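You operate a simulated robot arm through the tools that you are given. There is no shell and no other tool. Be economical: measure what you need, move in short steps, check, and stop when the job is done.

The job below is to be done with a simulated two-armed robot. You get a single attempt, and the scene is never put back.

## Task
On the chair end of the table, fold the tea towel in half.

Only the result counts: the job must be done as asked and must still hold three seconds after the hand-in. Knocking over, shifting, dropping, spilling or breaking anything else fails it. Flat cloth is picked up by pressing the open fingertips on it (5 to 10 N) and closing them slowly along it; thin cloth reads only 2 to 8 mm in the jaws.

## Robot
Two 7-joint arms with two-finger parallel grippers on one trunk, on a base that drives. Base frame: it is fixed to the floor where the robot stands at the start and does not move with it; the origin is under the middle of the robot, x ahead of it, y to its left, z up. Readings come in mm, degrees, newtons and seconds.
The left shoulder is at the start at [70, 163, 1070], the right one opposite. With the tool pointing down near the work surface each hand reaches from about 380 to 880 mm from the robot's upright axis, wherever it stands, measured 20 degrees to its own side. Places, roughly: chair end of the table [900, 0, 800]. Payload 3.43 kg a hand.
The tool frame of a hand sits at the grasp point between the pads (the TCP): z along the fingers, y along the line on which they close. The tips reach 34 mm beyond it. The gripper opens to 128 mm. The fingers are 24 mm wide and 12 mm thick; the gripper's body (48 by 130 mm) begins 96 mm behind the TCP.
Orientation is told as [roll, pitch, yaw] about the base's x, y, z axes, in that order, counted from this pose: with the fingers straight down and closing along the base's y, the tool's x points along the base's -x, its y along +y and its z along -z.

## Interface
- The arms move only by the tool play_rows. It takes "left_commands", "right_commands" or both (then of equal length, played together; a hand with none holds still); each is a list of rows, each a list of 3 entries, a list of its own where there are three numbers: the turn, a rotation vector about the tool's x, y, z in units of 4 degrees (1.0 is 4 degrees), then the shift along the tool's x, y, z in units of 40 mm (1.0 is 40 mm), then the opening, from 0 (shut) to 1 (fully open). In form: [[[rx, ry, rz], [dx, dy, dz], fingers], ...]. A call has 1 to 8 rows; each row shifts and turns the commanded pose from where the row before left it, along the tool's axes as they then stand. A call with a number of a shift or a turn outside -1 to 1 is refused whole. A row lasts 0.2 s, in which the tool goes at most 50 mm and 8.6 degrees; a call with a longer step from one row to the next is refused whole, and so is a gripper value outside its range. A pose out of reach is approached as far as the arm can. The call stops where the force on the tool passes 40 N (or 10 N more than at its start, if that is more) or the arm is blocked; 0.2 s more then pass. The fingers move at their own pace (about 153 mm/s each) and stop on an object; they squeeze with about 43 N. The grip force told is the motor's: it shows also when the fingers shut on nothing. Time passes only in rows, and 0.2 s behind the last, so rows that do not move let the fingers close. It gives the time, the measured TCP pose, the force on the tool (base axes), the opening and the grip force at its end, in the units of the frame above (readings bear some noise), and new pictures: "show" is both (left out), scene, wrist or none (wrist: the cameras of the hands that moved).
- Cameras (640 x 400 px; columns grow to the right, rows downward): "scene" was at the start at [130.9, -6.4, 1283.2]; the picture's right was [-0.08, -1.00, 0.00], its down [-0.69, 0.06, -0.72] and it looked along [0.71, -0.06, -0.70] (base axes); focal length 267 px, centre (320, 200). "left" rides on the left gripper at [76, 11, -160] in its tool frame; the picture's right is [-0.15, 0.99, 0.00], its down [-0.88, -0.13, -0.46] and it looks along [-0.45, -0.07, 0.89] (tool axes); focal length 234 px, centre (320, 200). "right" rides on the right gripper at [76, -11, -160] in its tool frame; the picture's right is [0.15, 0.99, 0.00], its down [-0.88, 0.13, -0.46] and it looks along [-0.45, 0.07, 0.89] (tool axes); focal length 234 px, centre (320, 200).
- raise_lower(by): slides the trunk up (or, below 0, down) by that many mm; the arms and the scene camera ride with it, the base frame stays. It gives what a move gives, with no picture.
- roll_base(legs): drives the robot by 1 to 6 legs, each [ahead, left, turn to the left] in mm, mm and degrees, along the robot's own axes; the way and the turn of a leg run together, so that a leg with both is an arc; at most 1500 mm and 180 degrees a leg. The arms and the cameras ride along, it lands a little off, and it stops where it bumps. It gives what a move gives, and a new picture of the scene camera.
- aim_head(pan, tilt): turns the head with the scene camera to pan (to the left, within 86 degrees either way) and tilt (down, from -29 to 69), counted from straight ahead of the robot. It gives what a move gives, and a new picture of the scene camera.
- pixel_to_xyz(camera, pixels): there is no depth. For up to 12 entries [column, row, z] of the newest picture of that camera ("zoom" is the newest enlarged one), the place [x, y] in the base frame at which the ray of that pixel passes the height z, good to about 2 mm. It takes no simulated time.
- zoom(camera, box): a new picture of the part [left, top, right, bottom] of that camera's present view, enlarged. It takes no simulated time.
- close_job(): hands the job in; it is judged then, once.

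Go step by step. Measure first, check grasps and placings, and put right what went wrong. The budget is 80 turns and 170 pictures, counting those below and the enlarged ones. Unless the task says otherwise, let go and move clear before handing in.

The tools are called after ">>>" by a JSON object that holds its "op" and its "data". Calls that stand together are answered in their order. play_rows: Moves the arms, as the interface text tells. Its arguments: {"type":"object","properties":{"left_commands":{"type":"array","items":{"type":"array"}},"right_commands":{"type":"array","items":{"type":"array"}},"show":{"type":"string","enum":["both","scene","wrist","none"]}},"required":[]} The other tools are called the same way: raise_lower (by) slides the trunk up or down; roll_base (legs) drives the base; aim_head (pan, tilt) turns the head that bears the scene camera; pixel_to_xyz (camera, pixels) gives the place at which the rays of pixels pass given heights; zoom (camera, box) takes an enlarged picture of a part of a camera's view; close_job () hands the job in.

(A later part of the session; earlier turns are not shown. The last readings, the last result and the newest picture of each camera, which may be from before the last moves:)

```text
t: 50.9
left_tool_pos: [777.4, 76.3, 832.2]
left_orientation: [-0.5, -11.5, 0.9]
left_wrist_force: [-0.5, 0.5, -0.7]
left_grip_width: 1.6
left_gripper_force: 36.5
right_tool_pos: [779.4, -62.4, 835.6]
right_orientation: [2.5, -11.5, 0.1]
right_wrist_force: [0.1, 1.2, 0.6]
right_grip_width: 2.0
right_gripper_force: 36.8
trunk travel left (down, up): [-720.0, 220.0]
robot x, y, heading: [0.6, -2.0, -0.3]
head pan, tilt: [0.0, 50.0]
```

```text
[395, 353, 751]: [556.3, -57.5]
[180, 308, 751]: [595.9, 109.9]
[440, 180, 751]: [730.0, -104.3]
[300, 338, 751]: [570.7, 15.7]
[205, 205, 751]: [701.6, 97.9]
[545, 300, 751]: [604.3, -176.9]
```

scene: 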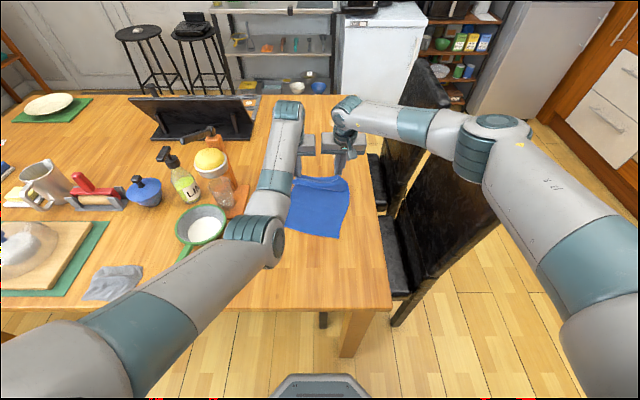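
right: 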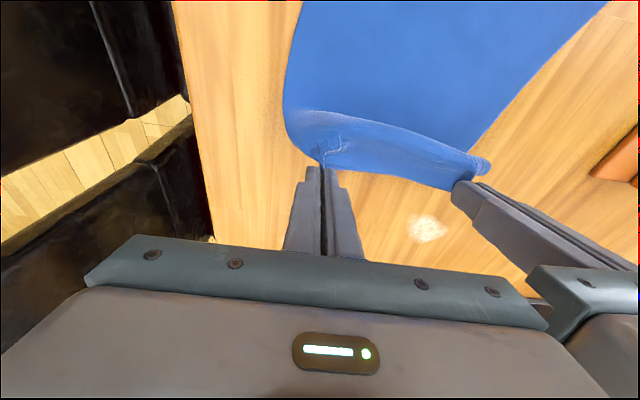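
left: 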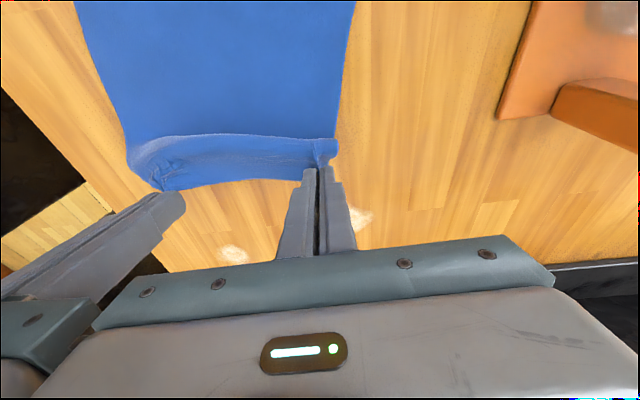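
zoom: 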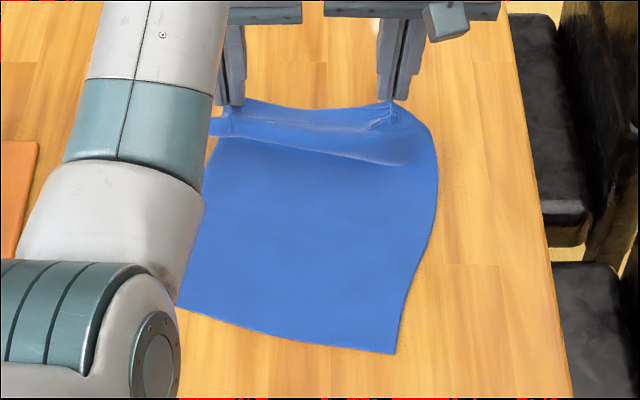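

The towel is rotated about 13°. Its near corners are at about (556,−57) and (603,140), so the fold should follow its own axis. I'll bring the hands over low while yawing 13°, to finish at about (605,106) and (573,−27).

>>> {"op": "play_rows", "data": {"left_commands": [[[0.08, -0.6, 0.42], [0.41, 0.075, -0.44], 0], [[0.08, -0.6, 0.42], [0.4, 0.06, -0.41], 0], [[0.1, -0.6, 0.42], [0.43, 0.046, -0.28], 0], [[0.12, -0.6, 0.41], [0.45, 0.03, -0.2], 0], [[0.14, -0.6, 0.4], [0.46, 0.02, -0.18], 0]], "right_commands": [[[0.08, -0.6, 0.42], [0.49, 0.09, -0.46], 0], [[0.08, -0.6, 0.42], [0.48, 0.07, -0.43], 0], [[0.1, -0.6, 0.42], [0.5, 0.06, -0.3], 0], [[0.12, -0.6, 0.41], [0.52, 0.04, -0.23], 0], [[0.14, -0.6, 0.4], [0.53, 0.02, -0.2], 0]], "show": "both"}}

```text
t: 52.1
left_tool_pos: [678.4, 90.9, 865.6]
left_orientation: [-0.1, -23.7, -7.8]
left_wrist_force: [-0.2, 0.0, 0.6]
left_grip_width: 1.8
left_gripper_force: 36.4
right_tool_pos: [666.7, -48.9, 869.3]
right_orientation: [3.2, -23.1, -9.2]
right_wrist_force: [-0.9, -0.3, -0.4]
right_grip_width: 1.9
right_gripper_force: 36.4
trunk travel left (down, up): [-720.0, 220.0]
robot x, y, heading: [3.0, 3.1, -0.1]
head pan, tilt: [0.0, 50.0]
```

scene: 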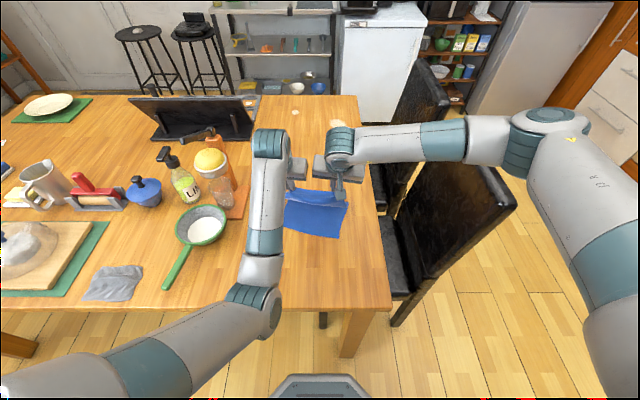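
right: 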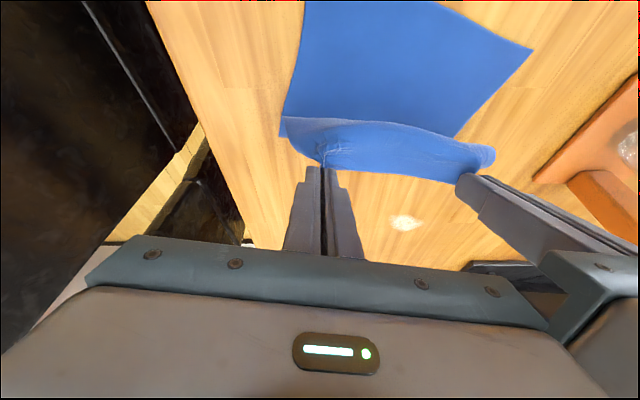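
left: 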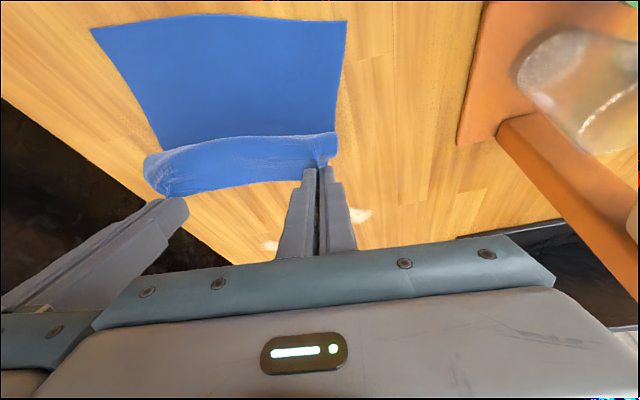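

The left elbow is again turning inward, so instead of pulling with the arms I'll use the base: driving back moves both hands together without changing the arm postures. First I'll re-measure the near corners from the wrist views.

>>> {"op": "pixel_to_xyz", "data": {"camera": "left", "pixels": [[92, 28, 751], [347, 21, 751], [160, 152, 751], [335, 133, 751]]}}

>>> {"op": "pixel_to_xyz", "data": {"camera": "right", "pixels": [[533, 49, 751], [284, 118, 751], [455, 136, 751]]}}

```text
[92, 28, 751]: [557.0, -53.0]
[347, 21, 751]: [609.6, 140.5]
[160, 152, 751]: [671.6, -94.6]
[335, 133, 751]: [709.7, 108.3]
```

```text
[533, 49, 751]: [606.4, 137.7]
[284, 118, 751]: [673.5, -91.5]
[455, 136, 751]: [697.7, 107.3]
```

Near corners confirmed at (557,−54) and (608,139). I'll make a small yaw and differential adjustment with the arms, then drive back 50 mm.

>>> {"op": "play_rows", "data": {"left_commands": [[[0.15, 0, 0.35], [-0.025, 0, 0.11], 0], [[0.15, 0, 0.35], [-0.025, 0, 0.11], 0], [[0.15, 0, 0.35], [-0.025, 0, 0.11], 0], [[0.15, 0, 0.35], [-0.025, 0, 0.11], 0]], "right_commands": [[[0.25, 0, 0.35], [0.1, 0, 0.06], 0], [[0.25, 0, 0.35], [0.1, 0, 0.06], 0], [[0.25, 0, 0.35], [0.1, 0, 0.06], 0], [[0.25, 0, 0.35], [0.1, 0, 0.06], 0]], "show": "none"}}

>>> {"op": "roll_base", "data": {"legs": [[-50, 10, 0]]}}

```text
t: 53.1
left_tool_pos: [689.1, 88.1, 850.9]
left_orientation: [0.0, -23.6, -13.9]
left_wrist_force: [0.5, -0.2, 0.4]
left_grip_width: 1.8
left_gripper_force: 36.6
right_tool_pos: [656.2, -47.0, 853.9]
right_orientation: [1.5, -22.8, -15.3]
right_wrist_force: [0.5, 1.0, -0.9]
right_grip_width: 2.0
right_gripper_force: 36.5
trunk travel left (down, up): [-720.0, 220.0]
robot x, y, heading: [3.6, 0.6, -0.0]
head pan, tilt: [0.0, 50.0]
```

```text
t: 54.0
left_tool_pos: [642.3, 97.2, 851.5]
left_orientation: [0.0, -23.5, -14.0]
left_wrist_force: [0.1, -0.5, 0.7]
left_grip_width: 1.6
left_gripper_force: 36.5
right_tool_pos: [608.5, -38.6, 852.2]
right_orientation: [1.5, -22.7, -15.4]
right_wrist_force: [-0.1, 1.0, 0.2]
right_grip_width: 1.7
right_gripper_force: 36.3
trunk travel left (down, up): [-720.0, 220.0]
robot x, y, heading: [-48.9, 13.3, -0.2]
head pan, tilt: [0.0, 50.0]
```

scene: 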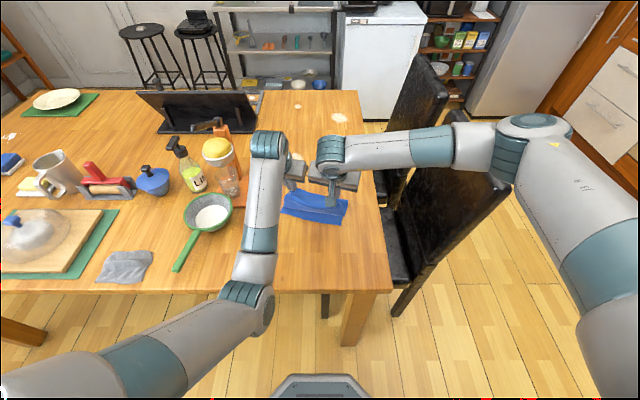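

That works cleanly. I'll keep using the trunk and base: lower 30, back 30, lower 25, back 18.

>>> {"op": "raise_lower", "data": {"by": -25}}

>>> {"op": "roll_base", "data": {"legs": [[-30, 8, 0]]}}

>>> {"op": "zoom", "data": {"camera": "left", "box": [0, 0, 640, 400]}}

```text
t: 54.7
left_tool_pos: [640.5, 98.8, 826.6]
left_orientation: [0.1, -23.6, -13.9]
left_wrist_force: [-0.1, -0.2, -0.3]
left_grip_width: 1.6
left_gripper_force: 36.2
right_tool_pos: [606.8, -37.2, 828.8]
right_orientation: [1.4, -22.9, -15.2]
right_wrist_force: [0.3, 0.3, -0.6]
right_grip_width: 1.8
right_gripper_force: 36.4
trunk travel left (down, up): [-695.0, 245.0]
robot x, y, heading: [-47.0, 9.0, -0.1]
head pan, tilt: [0.0, 50.0]
```

```text
t: 55.5
left_tool_pos: [613.2, 105.5, 824.3]
left_orientation: [-0.1, -23.6, -13.9]
left_wrist_force: [0.7, -0.8, -0.4]
left_grip_width: 1.6
left_gripper_force: 36.7
right_tool_pos: [578.3, -29.9, 827.3]
right_orientation: [1.5, -22.7, -15.4]
right_wrist_force: [-0.4, -0.3, 0.1]
right_grip_width: 1.6
right_gripper_force: 36.5
trunk travel left (down, up): [-695.0, 245.0]
robot x, y, heading: [-77.7, 16.0, -0.2]
head pan, tilt: [0.0, 50.0]
```

scene: 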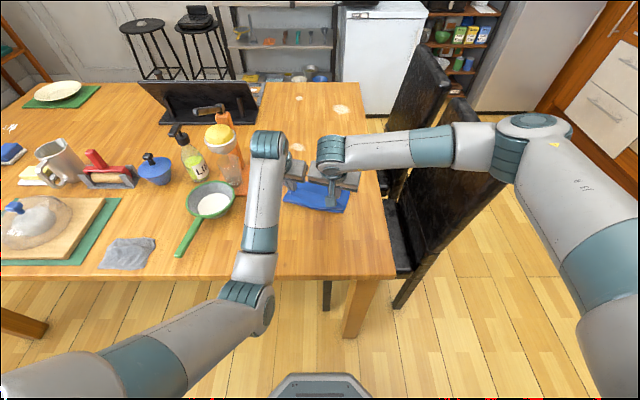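

```text
1.00 times, centred on (320, 200) of left
```

zoom: 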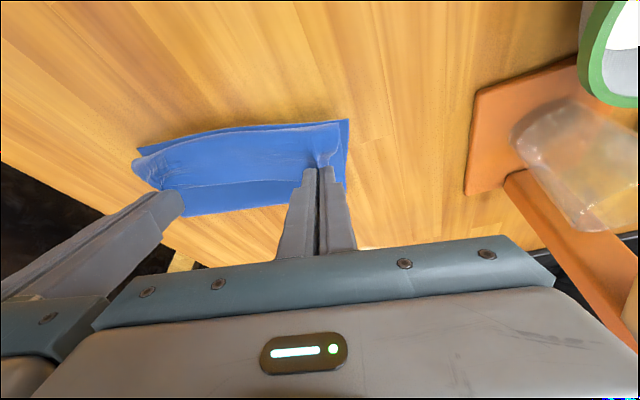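

>>> {"op": "pixel_to_xyz", "data": {"camera": "zoom", "pixels": [[190, 214, 752], [345, 187, 752], [348, 120, 751], [138, 152, 760], [340, 127, 760], [135, 160, 751]]}}

>>> {"op": "zoom", "data": {"camera": "scene", "box": [260, 160, 380, 235]}}

```text
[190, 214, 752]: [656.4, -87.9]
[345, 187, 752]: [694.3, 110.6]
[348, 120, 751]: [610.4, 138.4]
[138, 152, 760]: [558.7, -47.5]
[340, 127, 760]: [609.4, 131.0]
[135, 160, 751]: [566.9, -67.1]
```

```text
5.33 times, centred on (320, 198) of scene
```

zoom: 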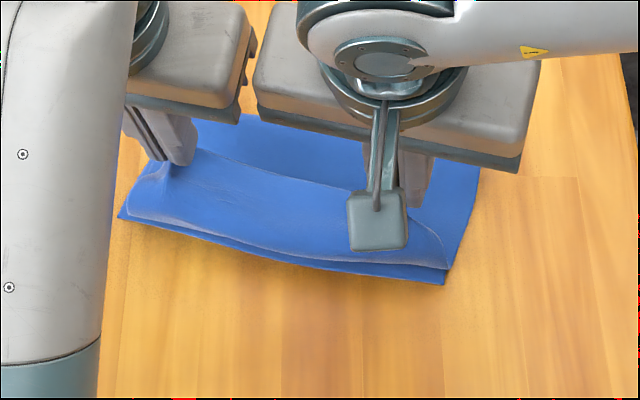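

The limp cloth follows an L-shape rather than a circle, so the fold rolls inward (it is now about 98 mm from the near edge, and 137 is wanted). I'll go back out with the base and arms to lay it flat again, then fold along a lower path using only the base.

>>> {"op": "raise_lower", "data": {"by": 20}}

>>> {"op": "roll_base", "data": {"legs": [[78, -20, 0]]}}

>>> {"op": "play_rows", "data": {"left_commands": [[[0, 0.5, 0], [-0.5, 0, 0.1], 0], [[0, 0.5, 0], [-0.5, 0, 0.15], 0], [[0, 0.5, 0], [-0.5, 0, 0.15], 0], [[0, 0.5, 0], [-0.5, 0, 0.2], 0], [[0, 0.5, 0], [-0.4, 0, 0.2], 0]], "right_commands": [[[0, 0.5, 0], [-0.5, 0, 0.1], 0], [[0, 0.5, 0], [-0.5, 0, 0.15], 0], [[0, 0.5, 0], [-0.5, 0, 0.15], 0], [[0, 0.5, 0], [-0.5, 0, 0.2], 0], [[0, 0.5, 0], [-0.4, 0, 0.2], 0]], "show": "both"}}

```text
t: 56.2
left_tool_pos: [612.1, 104.6, 847.2]
left_orientation: [-0.1, -23.5, -13.9]
left_wrist_force: [-0.4, 0.0, -0.2]
left_grip_width: 1.7
left_gripper_force: 36.1
right_tool_pos: [578.4, -28.5, 848.5]
right_orientation: [1.5, -22.8, -15.4]
right_wrist_force: [0.6, 0.5, 0.0]
right_grip_width: 1.8
right_gripper_force: 36.9
trunk travel left (down, up): [-715.0, 225.0]
robot x, y, heading: [-76.2, 21.3, -0.2]
head pan, tilt: [0.0, 50.0]
```

```text
t: 57.3
left_tool_pos: [690.5, 84.6, 845.6]
left_orientation: [0.0, -23.6, -13.9]
left_wrist_force: [0.7, -0.4, -0.6]
left_grip_width: 1.5
left_gripper_force: 36.7
right_tool_pos: [657.1, -50.6, 848.1]
right_orientation: [1.5, -22.7, -15.4]
right_wrist_force: [0.1, -0.7, -0.2]
right_grip_width: 2.1
right_gripper_force: 36.9
trunk travel left (down, up): [-715.0, 225.0]
robot x, y, heading: [4.0, -6.2, -0.4]
head pan, tilt: [0.0, 50.0]
```

scene: 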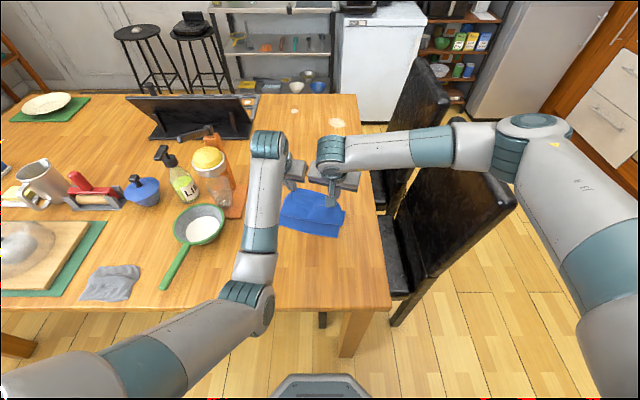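

```text
t: 58.5
left_tool_pos: [789.5, 59.8, 848.5]
left_orientation: [0.0, -13.4, -13.8]
left_wrist_force: [-0.7, 0.0, -0.1]
left_grip_width: 1.5
left_gripper_force: 36.4
right_tool_pos: [754.1, -73.5, 848.8]
right_orientation: [1.4, -12.5, -15.1]
right_wrist_force: [-0.7, -0.5, 0.0]
right_grip_width: 1.8
right_gripper_force: 36.7
trunk travel left (down, up): [-715.0, 225.0]
robot x, y, heading: [-0.5, -2.0, -0.1]
head pan, tilt: [0.0, 50.0]
```

scene: 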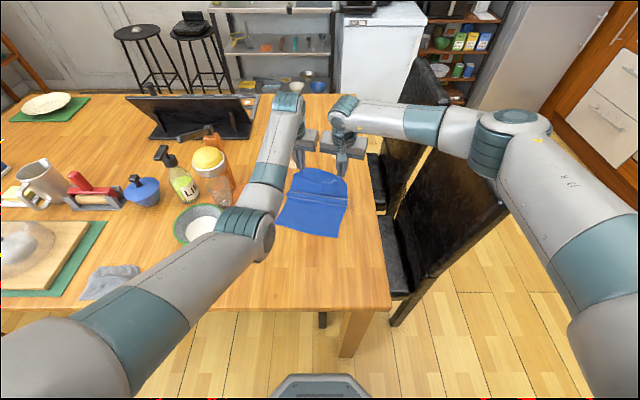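
right: 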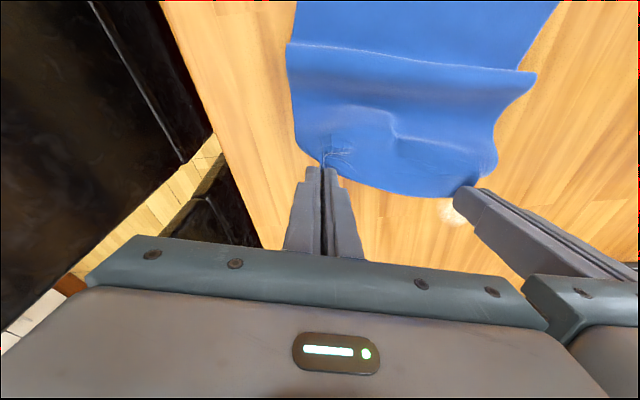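
left: 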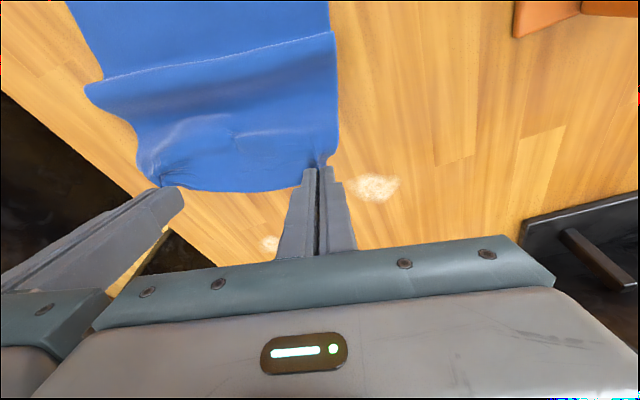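

There's a ripple from the slack. I'll lift to h≈112, which stretches the cloth and puts the touchdown near the middle, then come down a slope-1 diagonal along the towel's axis.

>>> {"op": "play_rows", "data": {"left_commands": [[[0, 0, 0], [-0.09, 0, -0.38], 0], [[0, 0, 0], [-0.09, 0, -0.38], 0], [[0, 0, 0], [-0.09, 0, -0.4], 0], [[0, 0, 0], [0, 0, 0], 0], [[0, 0, 0], [0, 0, 0], 0]], "right_commands": [[[0, 0, 0], [-0.09, 0, -0.38], 0], [[0, 0, 0], [-0.09, 0, -0.38], 0], [[0, 0, 0], [-0.09, 0, -0.4], 0], [[0, 0, 0], [0, 0, 0], 0], [[0, 0, 0], [0, 0, 0], 0]], "show": "wrist"}}

```text
t: 59.7
left_tool_pos: [787.9, 61.8, 896.4]
left_orientation: [0.0, -13.5, -13.9]
left_wrist_force: [0.6, -0.3, -0.3]
left_grip_width: 1.4
left_gripper_force: 36.6
right_tool_pos: [754.4, -76.3, 896.5]
right_orientation: [1.4, -12.7, -15.0]
right_wrist_force: [0.2, -0.1, -0.2]
right_grip_width: 1.7
right_gripper_force: 37.4
trunk travel left (down, up): [-715.0, 225.0]
robot x, y, heading: [-2.1, -7.3, -0.2]
head pan, tilt: [0.0, 50.0]
```

right: 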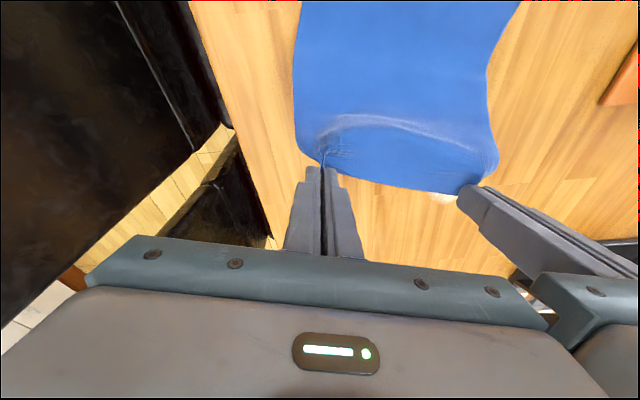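
left: 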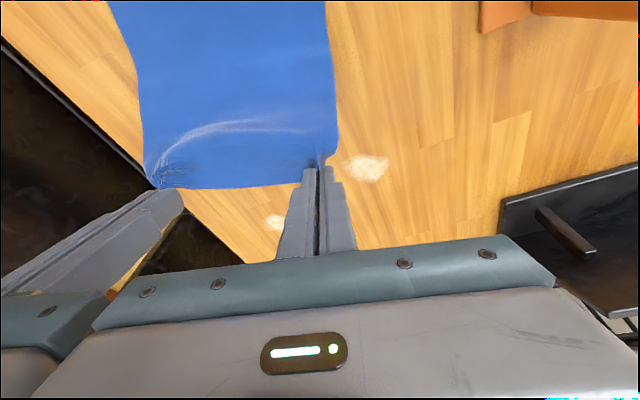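

The ripple is gone. Now the diagonal descent.

>>> {"op": "play_rows", "data": {"left_commands": [[[0, -1, 0], [0.54, 0, 0.13], 0], [[0, -1, 0], [0.55, 0, 0.09], 0], [[0, -1, 0], [0.59, 0, 0.15], 0], [[0, -1, 0], [0.64, 0, 0.2], 0], [[0, -1, 0], [0.66, 0, 0.15], 0], [[0, -1, 0], [0.66, 0, 0.1], 0]], "right_commands": [[[0, -1, 0], [0.54, 0, 0.13], 0], [[0, -1, 0], [0.55, 0, 0.09], 0], [[0, -1, 0], [0.59, 0, 0.15], 0], [[0, -1, 0], [0.64, 0, 0.2], 0], [[0, -1, 0], [0.66, 0, 0.15], 0], [[0, -1, 0], [0.66, 0, 0.1], 0]], "show": "both"}}

```text
t: 61.1
left_tool_pos: [671.1, 90.5, 807.4]
left_orientation: [0.0, -37.7, -13.9]
left_wrist_force: [-0.2, -0.5, -0.3]
left_grip_width: 1.9
left_gripper_force: 36.1
right_tool_pos: [635.8, -43.1, 811.9]
right_orientation: [1.7, -36.9, -15.9]
right_wrist_force: [-0.1, -0.1, -1.0]
right_grip_width: 1.9
right_gripper_force: 36.5
trunk travel left (down, up): [-715.0, 225.0]
robot x, y, heading: [2.5, 0.4, -0.2]
head pan, tilt: [0.0, 50.0]
```

scene: 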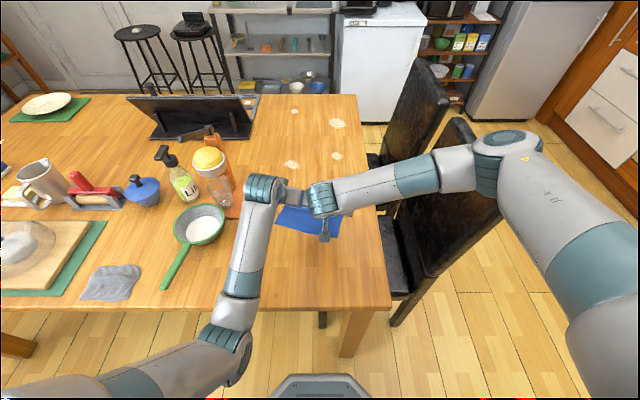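
right: 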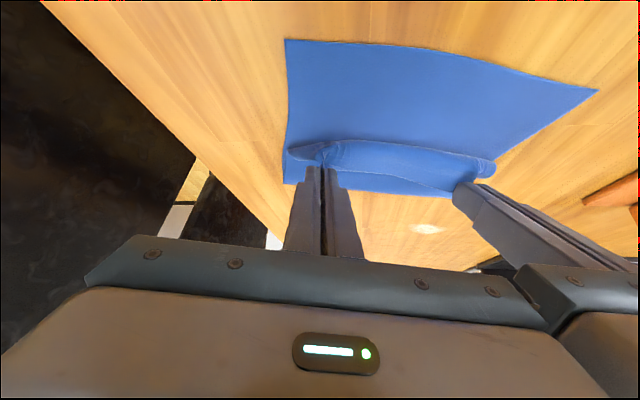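
left: 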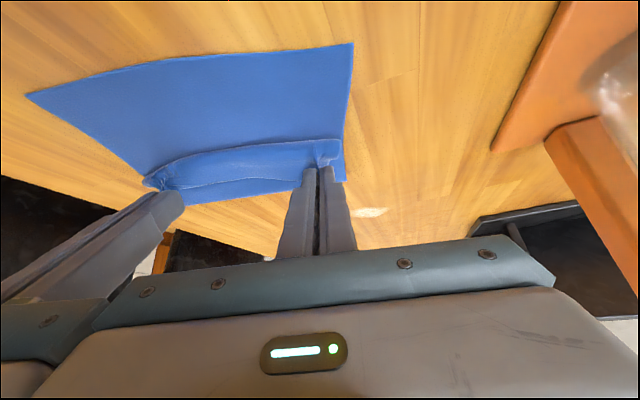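

>>> {"op": "pixel_to_xyz", "data": {"camera": "left", "pixels": [[28, 95, 751], [352, 43, 751], [195, 203, 752], [343, 180, 752], [150, 182, 758], [333, 141, 765]]}}

>>> {"op": "pixel_to_xyz", "data": {"camera": "right", "pixels": [[286, 40, 751], [597, 91, 751], [285, 183, 752], [440, 196, 752]]}}

```text
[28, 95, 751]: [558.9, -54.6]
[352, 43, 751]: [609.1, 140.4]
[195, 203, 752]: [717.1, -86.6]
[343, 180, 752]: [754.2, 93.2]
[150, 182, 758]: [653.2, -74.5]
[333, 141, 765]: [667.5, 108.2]
```

```text
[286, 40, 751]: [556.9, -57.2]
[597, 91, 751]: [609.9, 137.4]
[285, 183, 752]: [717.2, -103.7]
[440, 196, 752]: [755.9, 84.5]
```

The fold line is now at s≈160 mm along the axis (137 wanted) with the near edge undisturbed, so a taut pull of another 65 mm should roll it to the middle. I'll lower 12 mm and drive back along the axis.

>>> {"op": "raise_lower", "data": {"by": -12}}

>>> {"op": "roll_base", "data": {"legs": [[-60, 17, 0]]}}

>>> {"op": "zoom", "data": {"camera": "left", "box": [0, 0, 640, 400]}}

```text
t: 61.7
left_tool_pos: [672.3, 89.7, 794.8]
left_orientation: [0.1, -37.5, -14.0]
left_wrist_force: [-0.1, -0.1, -0.4]
left_grip_width: 1.9
left_gripper_force: 36.1
right_tool_pos: [636.3, -42.8, 798.0]
right_orientation: [1.7, -36.8, -15.8]
right_wrist_force: [1.2, -0.6, 0.0]
right_grip_width: 1.6
right_gripper_force: 35.9
trunk travel left (down, up): [-703.0, 237.0]
robot x, y, heading: [-3.3, -4.0, -0.1]
head pan, tilt: [0.0, 50.0]
```

```text
t: 62.6
left_tool_pos: [611.5, 107.7, 793.8]
left_orientation: [0.0, -37.6, -14.0]
left_wrist_force: [-0.2, 0.6, 0.2]
left_grip_width: 1.7
left_gripper_force: 36.7
right_tool_pos: [577.4, -24.9, 796.7]
right_orientation: [1.7, -36.9, -15.8]
right_wrist_force: [0.0, 0.4, 1.2]
right_grip_width: 1.8
right_gripper_force: 36.6
trunk travel left (down, up): [-703.0, 237.0]
robot x, y, heading: [-56.9, 15.0, -0.2]
head pan, tilt: [0.0, 50.0]
```

scene: 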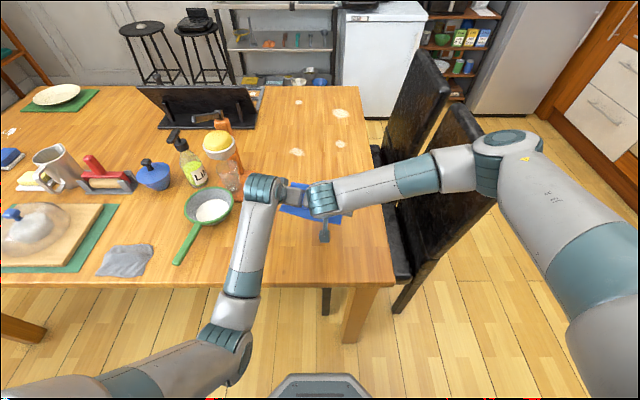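

```text
1.00 times, centred on (320, 200) of left
```

zoom: 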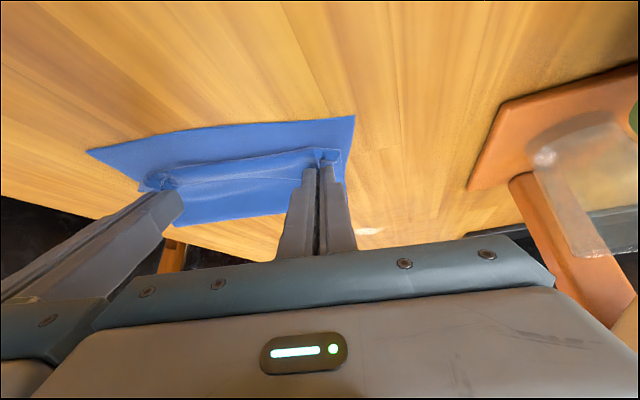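

>>> {"op": "pixel_to_xyz", "data": {"camera": "zoom", "pixels": [[88, 152, 751], [353, 116, 751], [188, 225, 752], [345, 205, 752], [160, 172, 765], [315, 151, 765]]}}

>>> {"op": "zoom", "data": {"camera": "left", "box": [80, 100, 400, 300]}}

>>> {"op": "zoom", "data": {"camera": "right", "box": [240, 60, 640, 310]}}

```text
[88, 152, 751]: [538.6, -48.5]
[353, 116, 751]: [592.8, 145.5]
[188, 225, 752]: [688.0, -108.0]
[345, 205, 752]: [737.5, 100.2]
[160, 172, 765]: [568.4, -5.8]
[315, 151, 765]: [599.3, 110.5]
```

```text
2.00 times, centred on (240, 200) of left
```

zoom: 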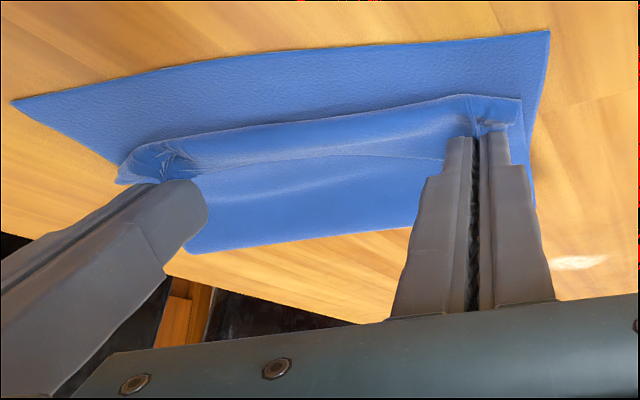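

```text
1.60 times, centred on (440, 185) of right
```

zoom: 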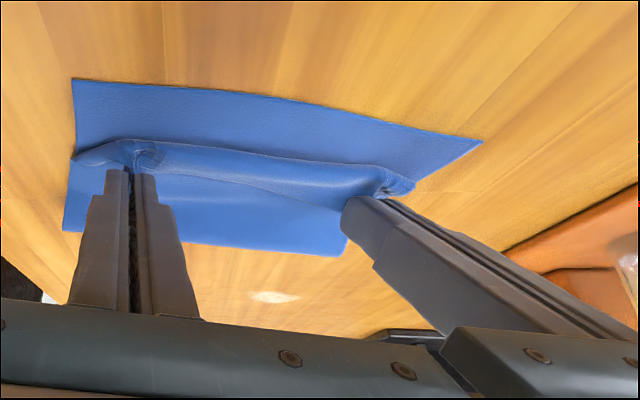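

The towel dragged about 18 mm with the pull, and the fold is at s≈155. Lifting peels the fold inward without dragging, so I'll raise 36 mm, then come down diagonally 36 mm further back.

>>> {"op": "raise_lower", "data": {"by": 38}}

>>> {"op": "play_rows", "data": {"left_commands": [[[0, 0, 0], [0.35, 0, 0.06], 0], [[0, 0, 0], [0.35, 0, 0.06], 0], [[0, 0, 0], [0.35, 0, 0.06], 0], [[0, 0, 0], [0.3, 0, 0.05], 0]], "right_commands": [[[0, 0, 0], [0.35, 0, 0.06], 0], [[0, 0, 0], [0.35, 0, 0.06], 0], [[0, 0, 0], [0.35, 0, 0.06], 0], [[0, 0, 0], [0.3, 0, 0.05], 0]], "show": "wrist"}}

```text
t: 63.5
left_tool_pos: [613.3, 106.8, 832.5]
left_orientation: [0.1, -37.5, -13.8]
left_wrist_force: [0.1, 0.3, -0.9]
left_grip_width: 1.7
left_gripper_force: 36.4
right_tool_pos: [578.4, -27.5, 835.1]
right_orientation: [1.7, -36.7, -15.8]
right_wrist_force: [-0.4, 0.0, -0.6]
right_grip_width: 1.8
right_gripper_force: 36.4
trunk travel left (down, up): [-741.0, 199.0]
robot x, y, heading: [-58.2, 13.9, -0.2]
head pan, tilt: [0.0, 50.0]
```

```text
t: 64.5
left_tool_pos: [576.7, 116.0, 792.1]
left_orientation: [0.0, -37.6, -13.9]
left_wrist_force: [0.5, 0.1, 0.1]
left_grip_width: 1.6
left_gripper_force: 36.8
right_tool_pos: [541.8, -14.9, 797.2]
right_orientation: [1.7, -36.7, -15.8]
right_wrist_force: [-0.7, 0.4, 0.7]
right_grip_width: 1.7
right_gripper_force: 36.4
trunk travel left (down, up): [-741.0, 199.0]
robot x, y, heading: [-57.8, 14.0, -0.1]
head pan, tilt: [0.0, 50.0]
```

right: 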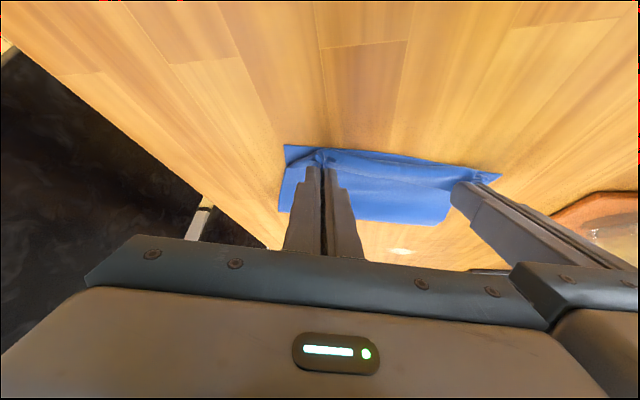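
left: 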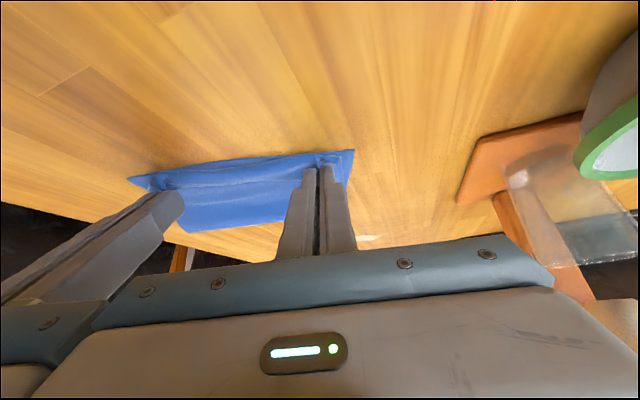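

>>> {"op": "pixel_to_xyz", "data": {"camera": "left", "pixels": [[129, 178, 751], [354, 151, 751], [190, 231, 752], [344, 212, 752]]}}

>>> {"op": "pixel_to_xyz", "data": {"camera": "right", "pixels": [[284, 145, 751], [500, 177, 751], [279, 208, 752], [440, 222, 752]]}}

>>> {"op": "zoom", "data": {"camera": "right", "box": [260, 120, 520, 280]}}

```text
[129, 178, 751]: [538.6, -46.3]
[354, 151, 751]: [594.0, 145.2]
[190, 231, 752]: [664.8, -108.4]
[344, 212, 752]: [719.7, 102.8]
```

```text
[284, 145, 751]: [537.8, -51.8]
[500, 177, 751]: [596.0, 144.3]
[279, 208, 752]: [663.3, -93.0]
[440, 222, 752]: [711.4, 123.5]
```

```text
2.46 times, centred on (390, 200) of right
```

zoom: 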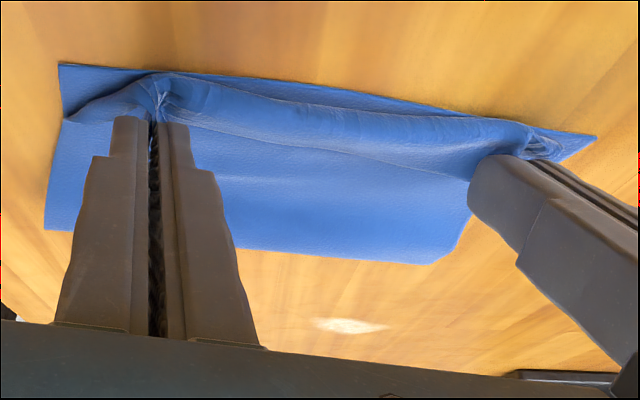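

The near edge stayed put and the fold is at about 130 mm, close to the 137 half. I'll lower 6 mm and open the fingers slowly to release.

>>> {"op": "play_rows", "data": {"left_commands": [[[0, 0, 0], [0.06, 0, 0.07], 0], [[0, 0, 0], [0.06, 0, 0.07], 0.05], [[0, 0, 0], [0, 0, 0], 0.1], [[0, 0, 0], [0, 0, 0], 0.18], [[0, 0, 0], [0, 0, 0], 0.25], [[0, 0, 0], [0, 0, 0], 0.3], [[0, 0, 0], [0, 0, 0], 0.3]], "right_commands": [[[0, 0, 0], [0.06, 0, 0.1], 0], [[0, 0, 0], [0.06, 0, 0.1], 0.05], [[0, 0, 0], [0, 0, 0], 0.1], [[0, 0, 0], [0, 0, 0], 0.18], [[0, 0, 0], [0, 0, 0], 0.25], [[0, 0, 0], [0, 0, 0], 0.3], [[0, 0, 0], [0, 0, 0], 0.3]], "show": "wrist"}}

```text
t: 66.1
left_tool_pos: [577.1, 115.9, 786.6]
left_orientation: [0.0, -37.6, -13.9]
left_wrist_force: [0.1, -4.0, 7.1]
left_grip_width: 35.5
left_gripper_force: 0.0
right_tool_pos: [542.0, -16.0, 788.1]
right_orientation: [1.9, -36.7, -15.8]
right_wrist_force: [-0.1, 1.1, 0.3]
right_grip_width: 37.9
right_gripper_force: 0.1
trunk travel left (down, up): [-741.0, 199.0]
robot x, y, heading: [-60.1, 15.2, -0.1]
head pan, tilt: [0.0, 50.0]
```

right: 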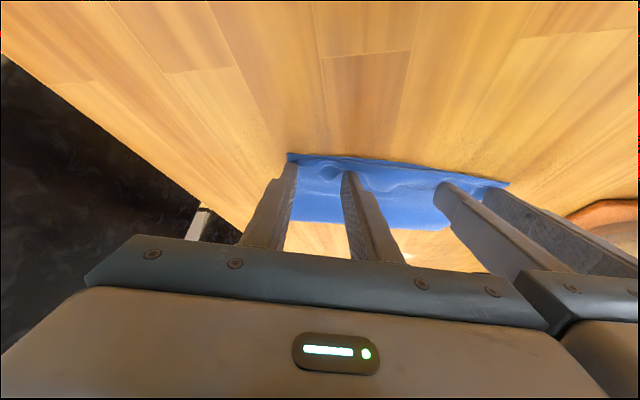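
left: 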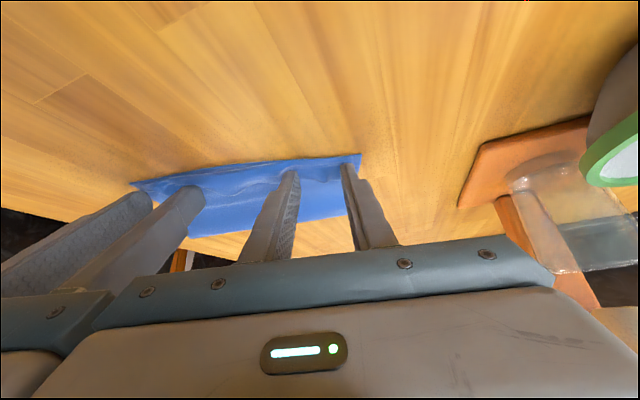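

Both hands have let go. I'll rise straight up with the trunk and look at the cloth.

>>> {"op": "raise_lower", "data": {"by": 80}}

>>> {"op": "zoom", "data": {"camera": "right", "box": [160, 60, 640, 360]}}

>>> {"op": "zoom", "data": {"camera": "scene", "box": [220, 150, 400, 262]}}

```text
t: 67.2
left_tool_pos: [577.1, 116.0, 865.9]
left_orientation: [0.0, -37.4, -14.0]
left_wrist_force: [-0.1, 0.5, 0.3]
left_grip_width: 38.5
left_gripper_force: 0.0
right_tool_pos: [542.5, -16.6, 866.7]
right_orientation: [1.7, -36.7, -15.7]
right_wrist_force: [-1.0, 0.3, 1.3]
right_grip_width: 38.5
right_gripper_force: 0.0
trunk travel left (down, up): [-821.0, 119.0]
robot x, y, heading: [-58.8, 17.1, 0.0]
head pan, tilt: [0.0, 50.0]
```

```text
1.33 times, centred on (400, 210) of right
```

zoom: 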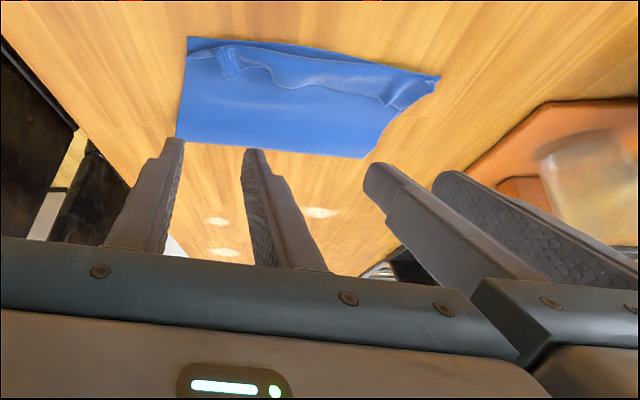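

```text
3.56 times, centred on (310, 206) of scene
```

zoom: 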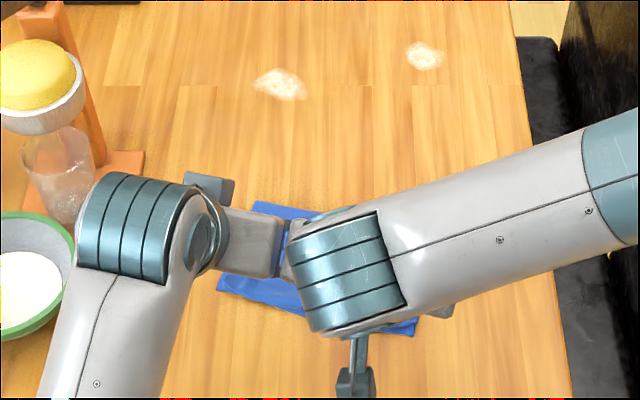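

The fold lies well, with a wavy hem curl along the near side. I'll drive back to get an unobstructed view.

>>> {"op": "roll_base", "data": {"legs": [[-200, 0, 0]]}}

>>> {"op": "zoom", "data": {"camera": "right", "box": [240, 0, 640, 250]}}

```text
t: 68.8
left_tool_pos: [375.1, 116.0, 865.2]
left_orientation: [0.1, -37.6, -14.0]
left_wrist_force: [-0.1, 0.6, 0.2]
left_grip_width: 38.3
left_gripper_force: 0.1
right_tool_pos: [338.6, -16.2, 866.8]
right_orientation: [1.7, -36.7, -16.0]
right_wrist_force: [0.2, -0.4, -0.2]
right_grip_width: 38.4
right_gripper_force: 0.1
trunk travel left (down, up): [-821.0, 119.0]
robot x, y, heading: [-262.0, 13.9, -0.1]
head pan, tilt: [0.0, 50.0]
```

scene: 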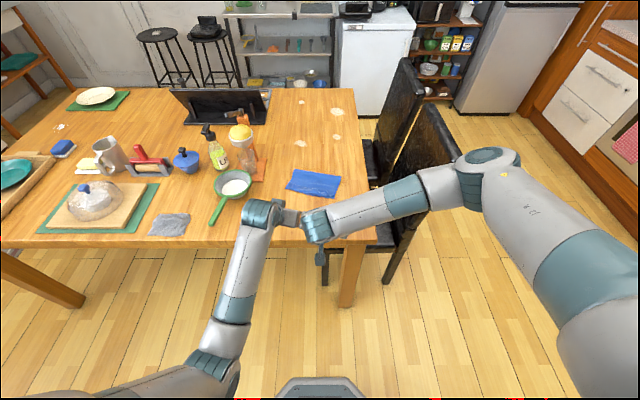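

```text
1.60 times, centred on (440, 125) of right
```

zoom: 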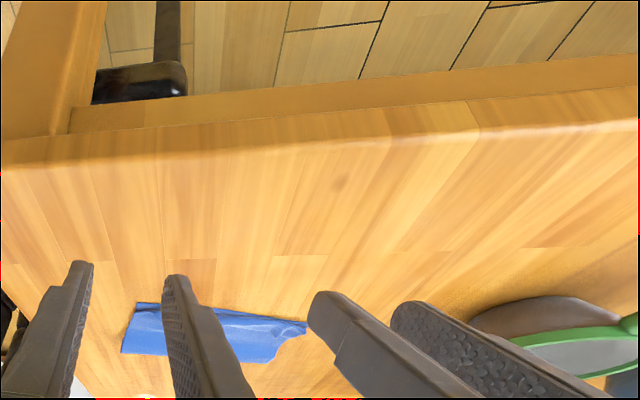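

>>> {"op": "zoom", "data": {"camera": "scene", "box": [270, 155, 358, 210]}}

```text
7.27 times, centred on (314, 182) of scene
```

zoom: 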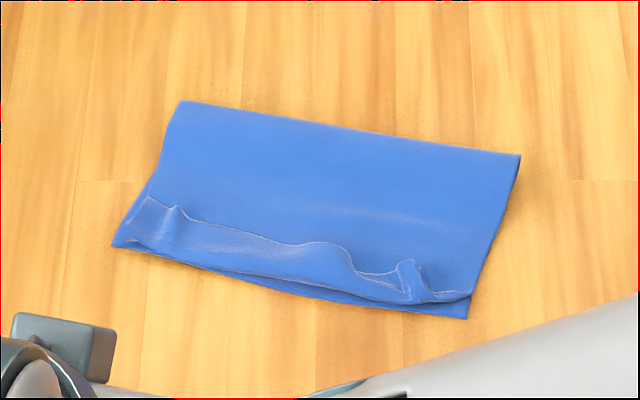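

>>> {"op": "pixel_to_xyz", "data": {"camera": "zoom", "pixels": [[112, 247, 751], [468, 318, 751], [180, 101, 753], [520, 155, 753], [150, 198, 760], [325, 243, 760], [470, 292, 757], [275, 278, 753], [430, 300, 753], [180, 258, 753]]}}

```text
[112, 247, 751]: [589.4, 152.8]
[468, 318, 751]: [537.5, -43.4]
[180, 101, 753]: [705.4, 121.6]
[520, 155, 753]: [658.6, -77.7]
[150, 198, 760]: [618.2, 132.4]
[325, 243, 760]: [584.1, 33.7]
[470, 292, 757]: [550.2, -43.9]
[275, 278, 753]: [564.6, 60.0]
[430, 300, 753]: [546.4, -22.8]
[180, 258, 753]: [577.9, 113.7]
```

The fold is good: depth about 122 mm, fold line parallel, hem curled back 13–36 mm (worst at the left corner). I'll nudge the left part of the hem toward the near edge with the left fingertips; first I'll straighten that hand, opened to ~64 mm, and keep the right hand clear.

>>> {"op": "play_rows", "data": {"left_commands": [[[0, 1, 0], [0, 0, 0], 0.45], [[0, 1, 0], [0, 0, 0], 0.45], [[0, 1, 0], [0, 0, 0], 0.45], [[0, 1, 0], [0, 0, 0], 0.45], [[0, 1, 0], [0, 0, 0], 0.45], [[0, 1, 0], [0, 0, 0], 0.45], [[0, 1, 0], [0, 0, 0], 0.45]], "right_commands": [[[0, 0, 0], [0, -0.3, -0.3], 0.3], [[0, 0, 0], [0, -0.3, -0.3], 0.3], [[0, 0, 0], [0, -0.3, -0.3], 0.3], [[0, 0, 0], [0, 0, -0.3], 0.3], [[0, 0, 0], [0, 0, 0], 0.3], [[0, 0, 0], [0, 0, 0], 0.3], [[0, 0, 0], [0, 0, 0], 0.3]], "show": "scene"}}

```text
t: 70.5
left_tool_pos: [374.1, 115.8, 866.6]
left_orientation: [0.1, -9.5, -13.9]
left_wrist_force: [0.5, -0.4, 0.7]
left_grip_width: 57.7
left_gripper_force: 0.0
right_tool_pos: [303.4, -44.7, 902.7]
right_orientation: [1.7, -36.7, -15.9]
right_wrist_force: [0.3, 0.1, 0.4]
right_grip_width: 38.6
right_gripper_force: 0.0
trunk travel left (down, up): [-821.0, 119.0]
robot x, y, heading: [-261.9, 15.8, -0.3]
head pan, tilt: [0.0, 50.0]
```

scene: 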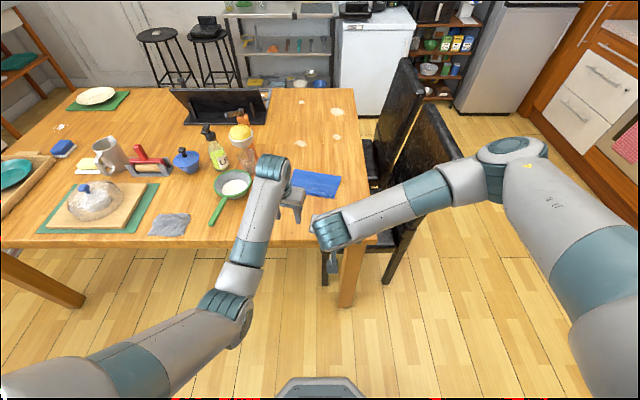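

Now I'll drive forward so the left hand is over the towel just behind the hem, still high.

>>> {"op": "roll_base", "data": {"legs": [[262, -24, 0]]}}

>>> {"op": "zoom", "data": {"camera": "left", "box": [0, 0, 640, 400]}}

```text
t: 72.3
left_tool_pos: [632.8, 89.6, 867.0]
left_orientation: [0.2, -9.6, -14.1]
left_wrist_force: [-0.2, 0.2, 0.0]
left_grip_width: 57.6
left_gripper_force: 0.1
right_tool_pos: [560.0, -69.2, 904.8]
right_orientation: [1.7, -36.8, -16.0]
right_wrist_force: [-0.7, -0.1, -0.2]
right_grip_width: 38.5
right_gripper_force: 0.1
trunk travel left (down, up): [-821.0, 119.0]
robot x, y, heading: [-7.0, -11.7, -0.5]
head pan, tilt: [0.0, 50.0]
```

scene: 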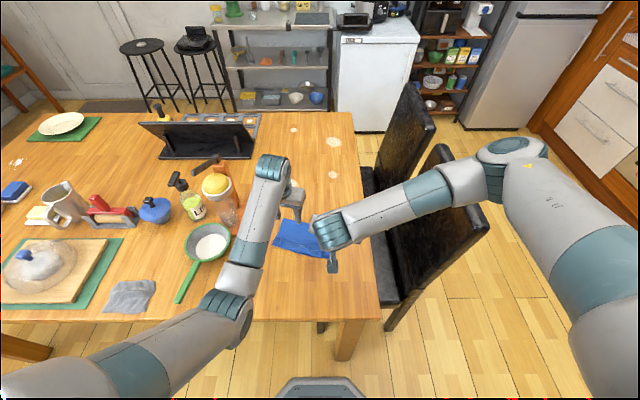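

```text
1.00 times, centred on (320, 200) of left
```

zoom: 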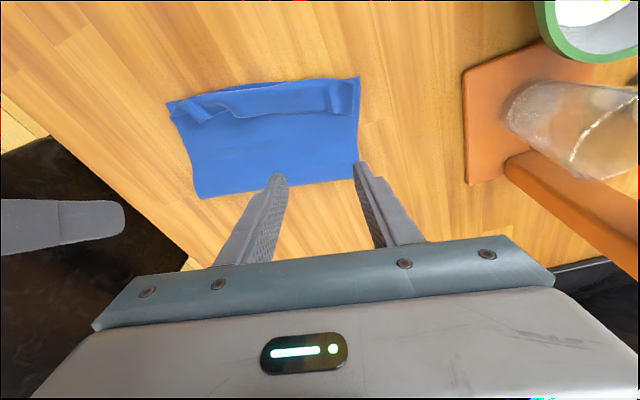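

>>> {"op": "zoom", "data": {"camera": "left", "box": [150, 60, 380, 204]}}

>>> {"op": "pixel_to_xyz", "data": {"camera": "left", "pixels": [[166, 103, 751]]}}

```text
2.78 times, centred on (265, 132) of left
```

zoom: 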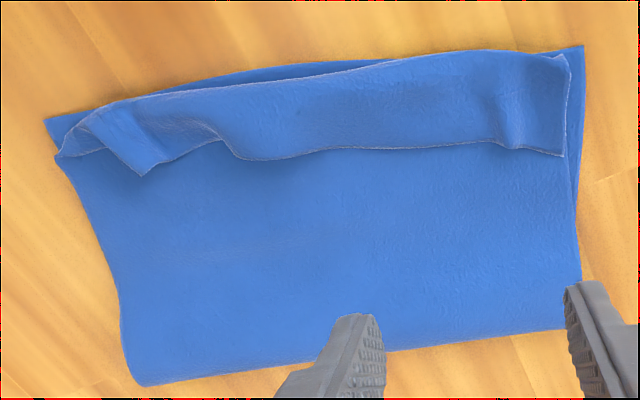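

```text
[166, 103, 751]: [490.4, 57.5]
```

>>> {"op": "pixel_to_xyz", "data": {"camera": "zoom", "pixels": [[45, 120, 751], [582, 46, 751], [145, 385, 753], [577, 330, 753], [563, 156, 760], [330, 148, 760], [142, 175, 760], [560, 55, 755], [330, 72, 757], [90, 115, 755]]}}

```text
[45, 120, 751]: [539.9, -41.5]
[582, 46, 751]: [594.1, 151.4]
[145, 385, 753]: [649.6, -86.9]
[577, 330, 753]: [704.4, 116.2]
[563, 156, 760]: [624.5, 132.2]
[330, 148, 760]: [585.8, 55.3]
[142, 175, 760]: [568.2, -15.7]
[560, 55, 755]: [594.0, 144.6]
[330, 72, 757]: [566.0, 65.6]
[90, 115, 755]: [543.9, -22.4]
```

Lower depth is 117 mm, upper 158, with a 20–32 mm hem rolled back. I'll unroll the hem by sweeping both hands from behind it, then regrasp that free edge from the near side, which gives the right turn for clean placement, and set the fold to the middle.

>>> {"op": "play_rows", "data": {"left_commands": [[[0, 0, 0], [-0.01, 0.06, 0], 0.35], [[0, 0, 0], [-0.01, 0.06, 0], 0.35], [[0, 0, 0], [-0.01, 0.06, 0], 0.35], [[0, 0, 0], [-0.01, 0.06, 0], 0.35], [[0, 0, 0], [-0.01, 0.06, 0], 0.35], [[0, 0, 0], [0, 0.06, 0], 0.35], [[0, 0, 0], [0, 0.06, 0], 0.35]], "right_commands": [[[0.06, 1, 0], [-0.04, 0.19, 0.16], 0.35], [[0.06, 1, 0], [-0.04, 0.19, 0.16], 0.35], [[0.06, 1, 0], [-0.04, 0.19, 0.16], 0.35], [[0.06, 1, 0], [-0.04, 0.19, 0.16], 0.35], [[0.06, 1, 0], [-0.04, 0.19, 0.16], 0.35], [[0.06, 1, 0], [-0.04, 0.19, 0.16], 0.35], [[0.06, 1, 0], [-0.04, 0.19, 0.16], 0.35]], "show": "none"}}

>>> {"op": "raise_lower", "data": {"by": -55}}

>>> {"op": "zoom", "data": {"camera": "left", "box": [0, 0, 640, 400]}}

```text
t: 73.9
left_tool_pos: [641.8, 104.8, 866.5]
left_orientation: [0.1, -9.7, -14.1]
left_wrist_force: [-0.4, 0.7, 0.4]
left_grip_width: 44.8
left_gripper_force: 0.1
right_tool_pos: [602.6, -25.1, 869.7]
right_orientation: [-0.3, -8.7, -15.5]
right_wrist_force: [-0.4, 0.2, 0.5]
right_grip_width: 44.8
right_gripper_force: 0.1
trunk travel left (down, up): [-821.0, 119.0]
robot x, y, heading: [-1.1, -13.9, -0.3]
head pan, tilt: [0.0, 50.0]
```

```text
t: 74.9
left_tool_pos: [638.9, 105.3, 812.2]
left_orientation: [0.1, -9.6, -14.1]
left_wrist_force: [0.7, -0.3, 0.7]
left_grip_width: 44.8
left_gripper_force: 0.0
right_tool_pos: [602.7, -26.5, 814.5]
right_orientation: [-0.2, -8.8, -15.6]
right_wrist_force: [0.0, 0.2, -0.3]
right_grip_width: 44.8
right_gripper_force: 0.0
trunk travel left (down, up): [-766.0, 174.0]
robot x, y, heading: [-4.3, -10.8, -0.3]
head pan, tilt: [0.0, 50.0]
```

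```text
1.00 times, centred on (320, 200) of left
```

zoom: 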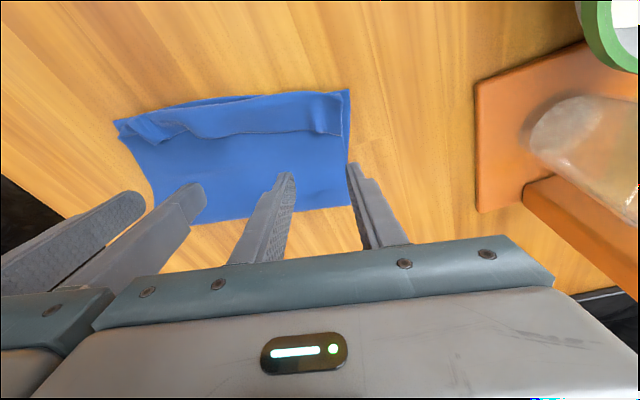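

The tips are behind the hem. I'll lower 22 mm to just above the upper layer, then sweep along the axis by driving back.

>>> {"op": "raise_lower", "data": {"by": -22}}

>>> {"op": "roll_base", "data": {"legs": [[-62, 17, 0]]}}

>>> {"op": "zoom", "data": {"camera": "left", "box": [0, 0, 640, 400]}}

```text
t: 75.6
left_tool_pos: [637.9, 106.0, 788.7]
left_orientation: [0.2, -9.6, -14.1]
left_wrist_force: [0.1, 0.2, 0.2]
left_grip_width: 45.1
left_gripper_force: 0.0
right_tool_pos: [601.9, -26.4, 793.4]
right_orientation: [-0.2, -8.9, -15.6]
right_wrist_force: [0.0, 0.2, -0.6]
right_grip_width: 45.1
right_gripper_force: 0.1
trunk travel left (down, up): [-744.0, 196.0]
robot x, y, heading: [-2.7, -9.6, -0.2]
head pan, tilt: [0.0, 50.0]
```

```text
t: 76.6
left_tool_pos: [575.6, 121.8, 789.1]
left_orientation: [0.0, -9.6, -14.2]
left_wrist_force: [-0.1, -0.5, -0.2]
left_grip_width: 44.6
left_gripper_force: 0.1
right_tool_pos: [537.6, -8.3, 792.6]
right_orientation: [-0.2, -8.8, -15.6]
right_wrist_force: [-0.7, -0.8, -1.0]
right_grip_width: 44.6
right_gripper_force: 0.1
trunk travel left (down, up): [-744.0, 196.0]
robot x, y, heading: [-68.6, 6.1, -0.5]
head pan, tilt: [0.0, 50.0]
```

scene: 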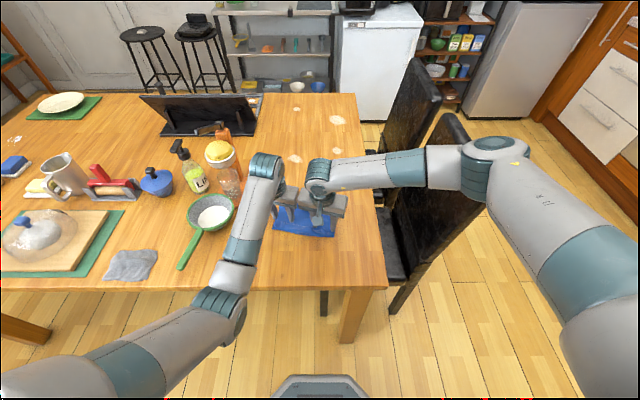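

```text
1.00 times, centred on (320, 200) of left
```

zoom: 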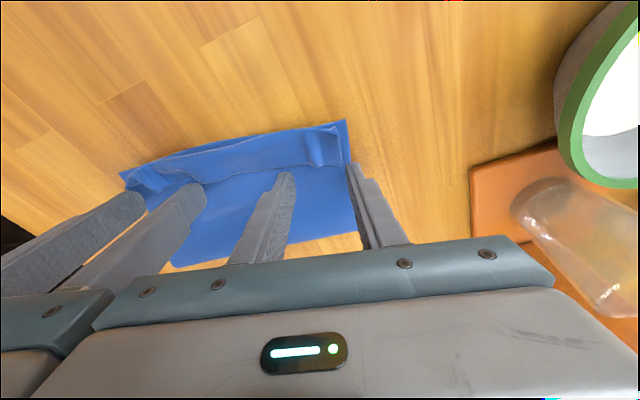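

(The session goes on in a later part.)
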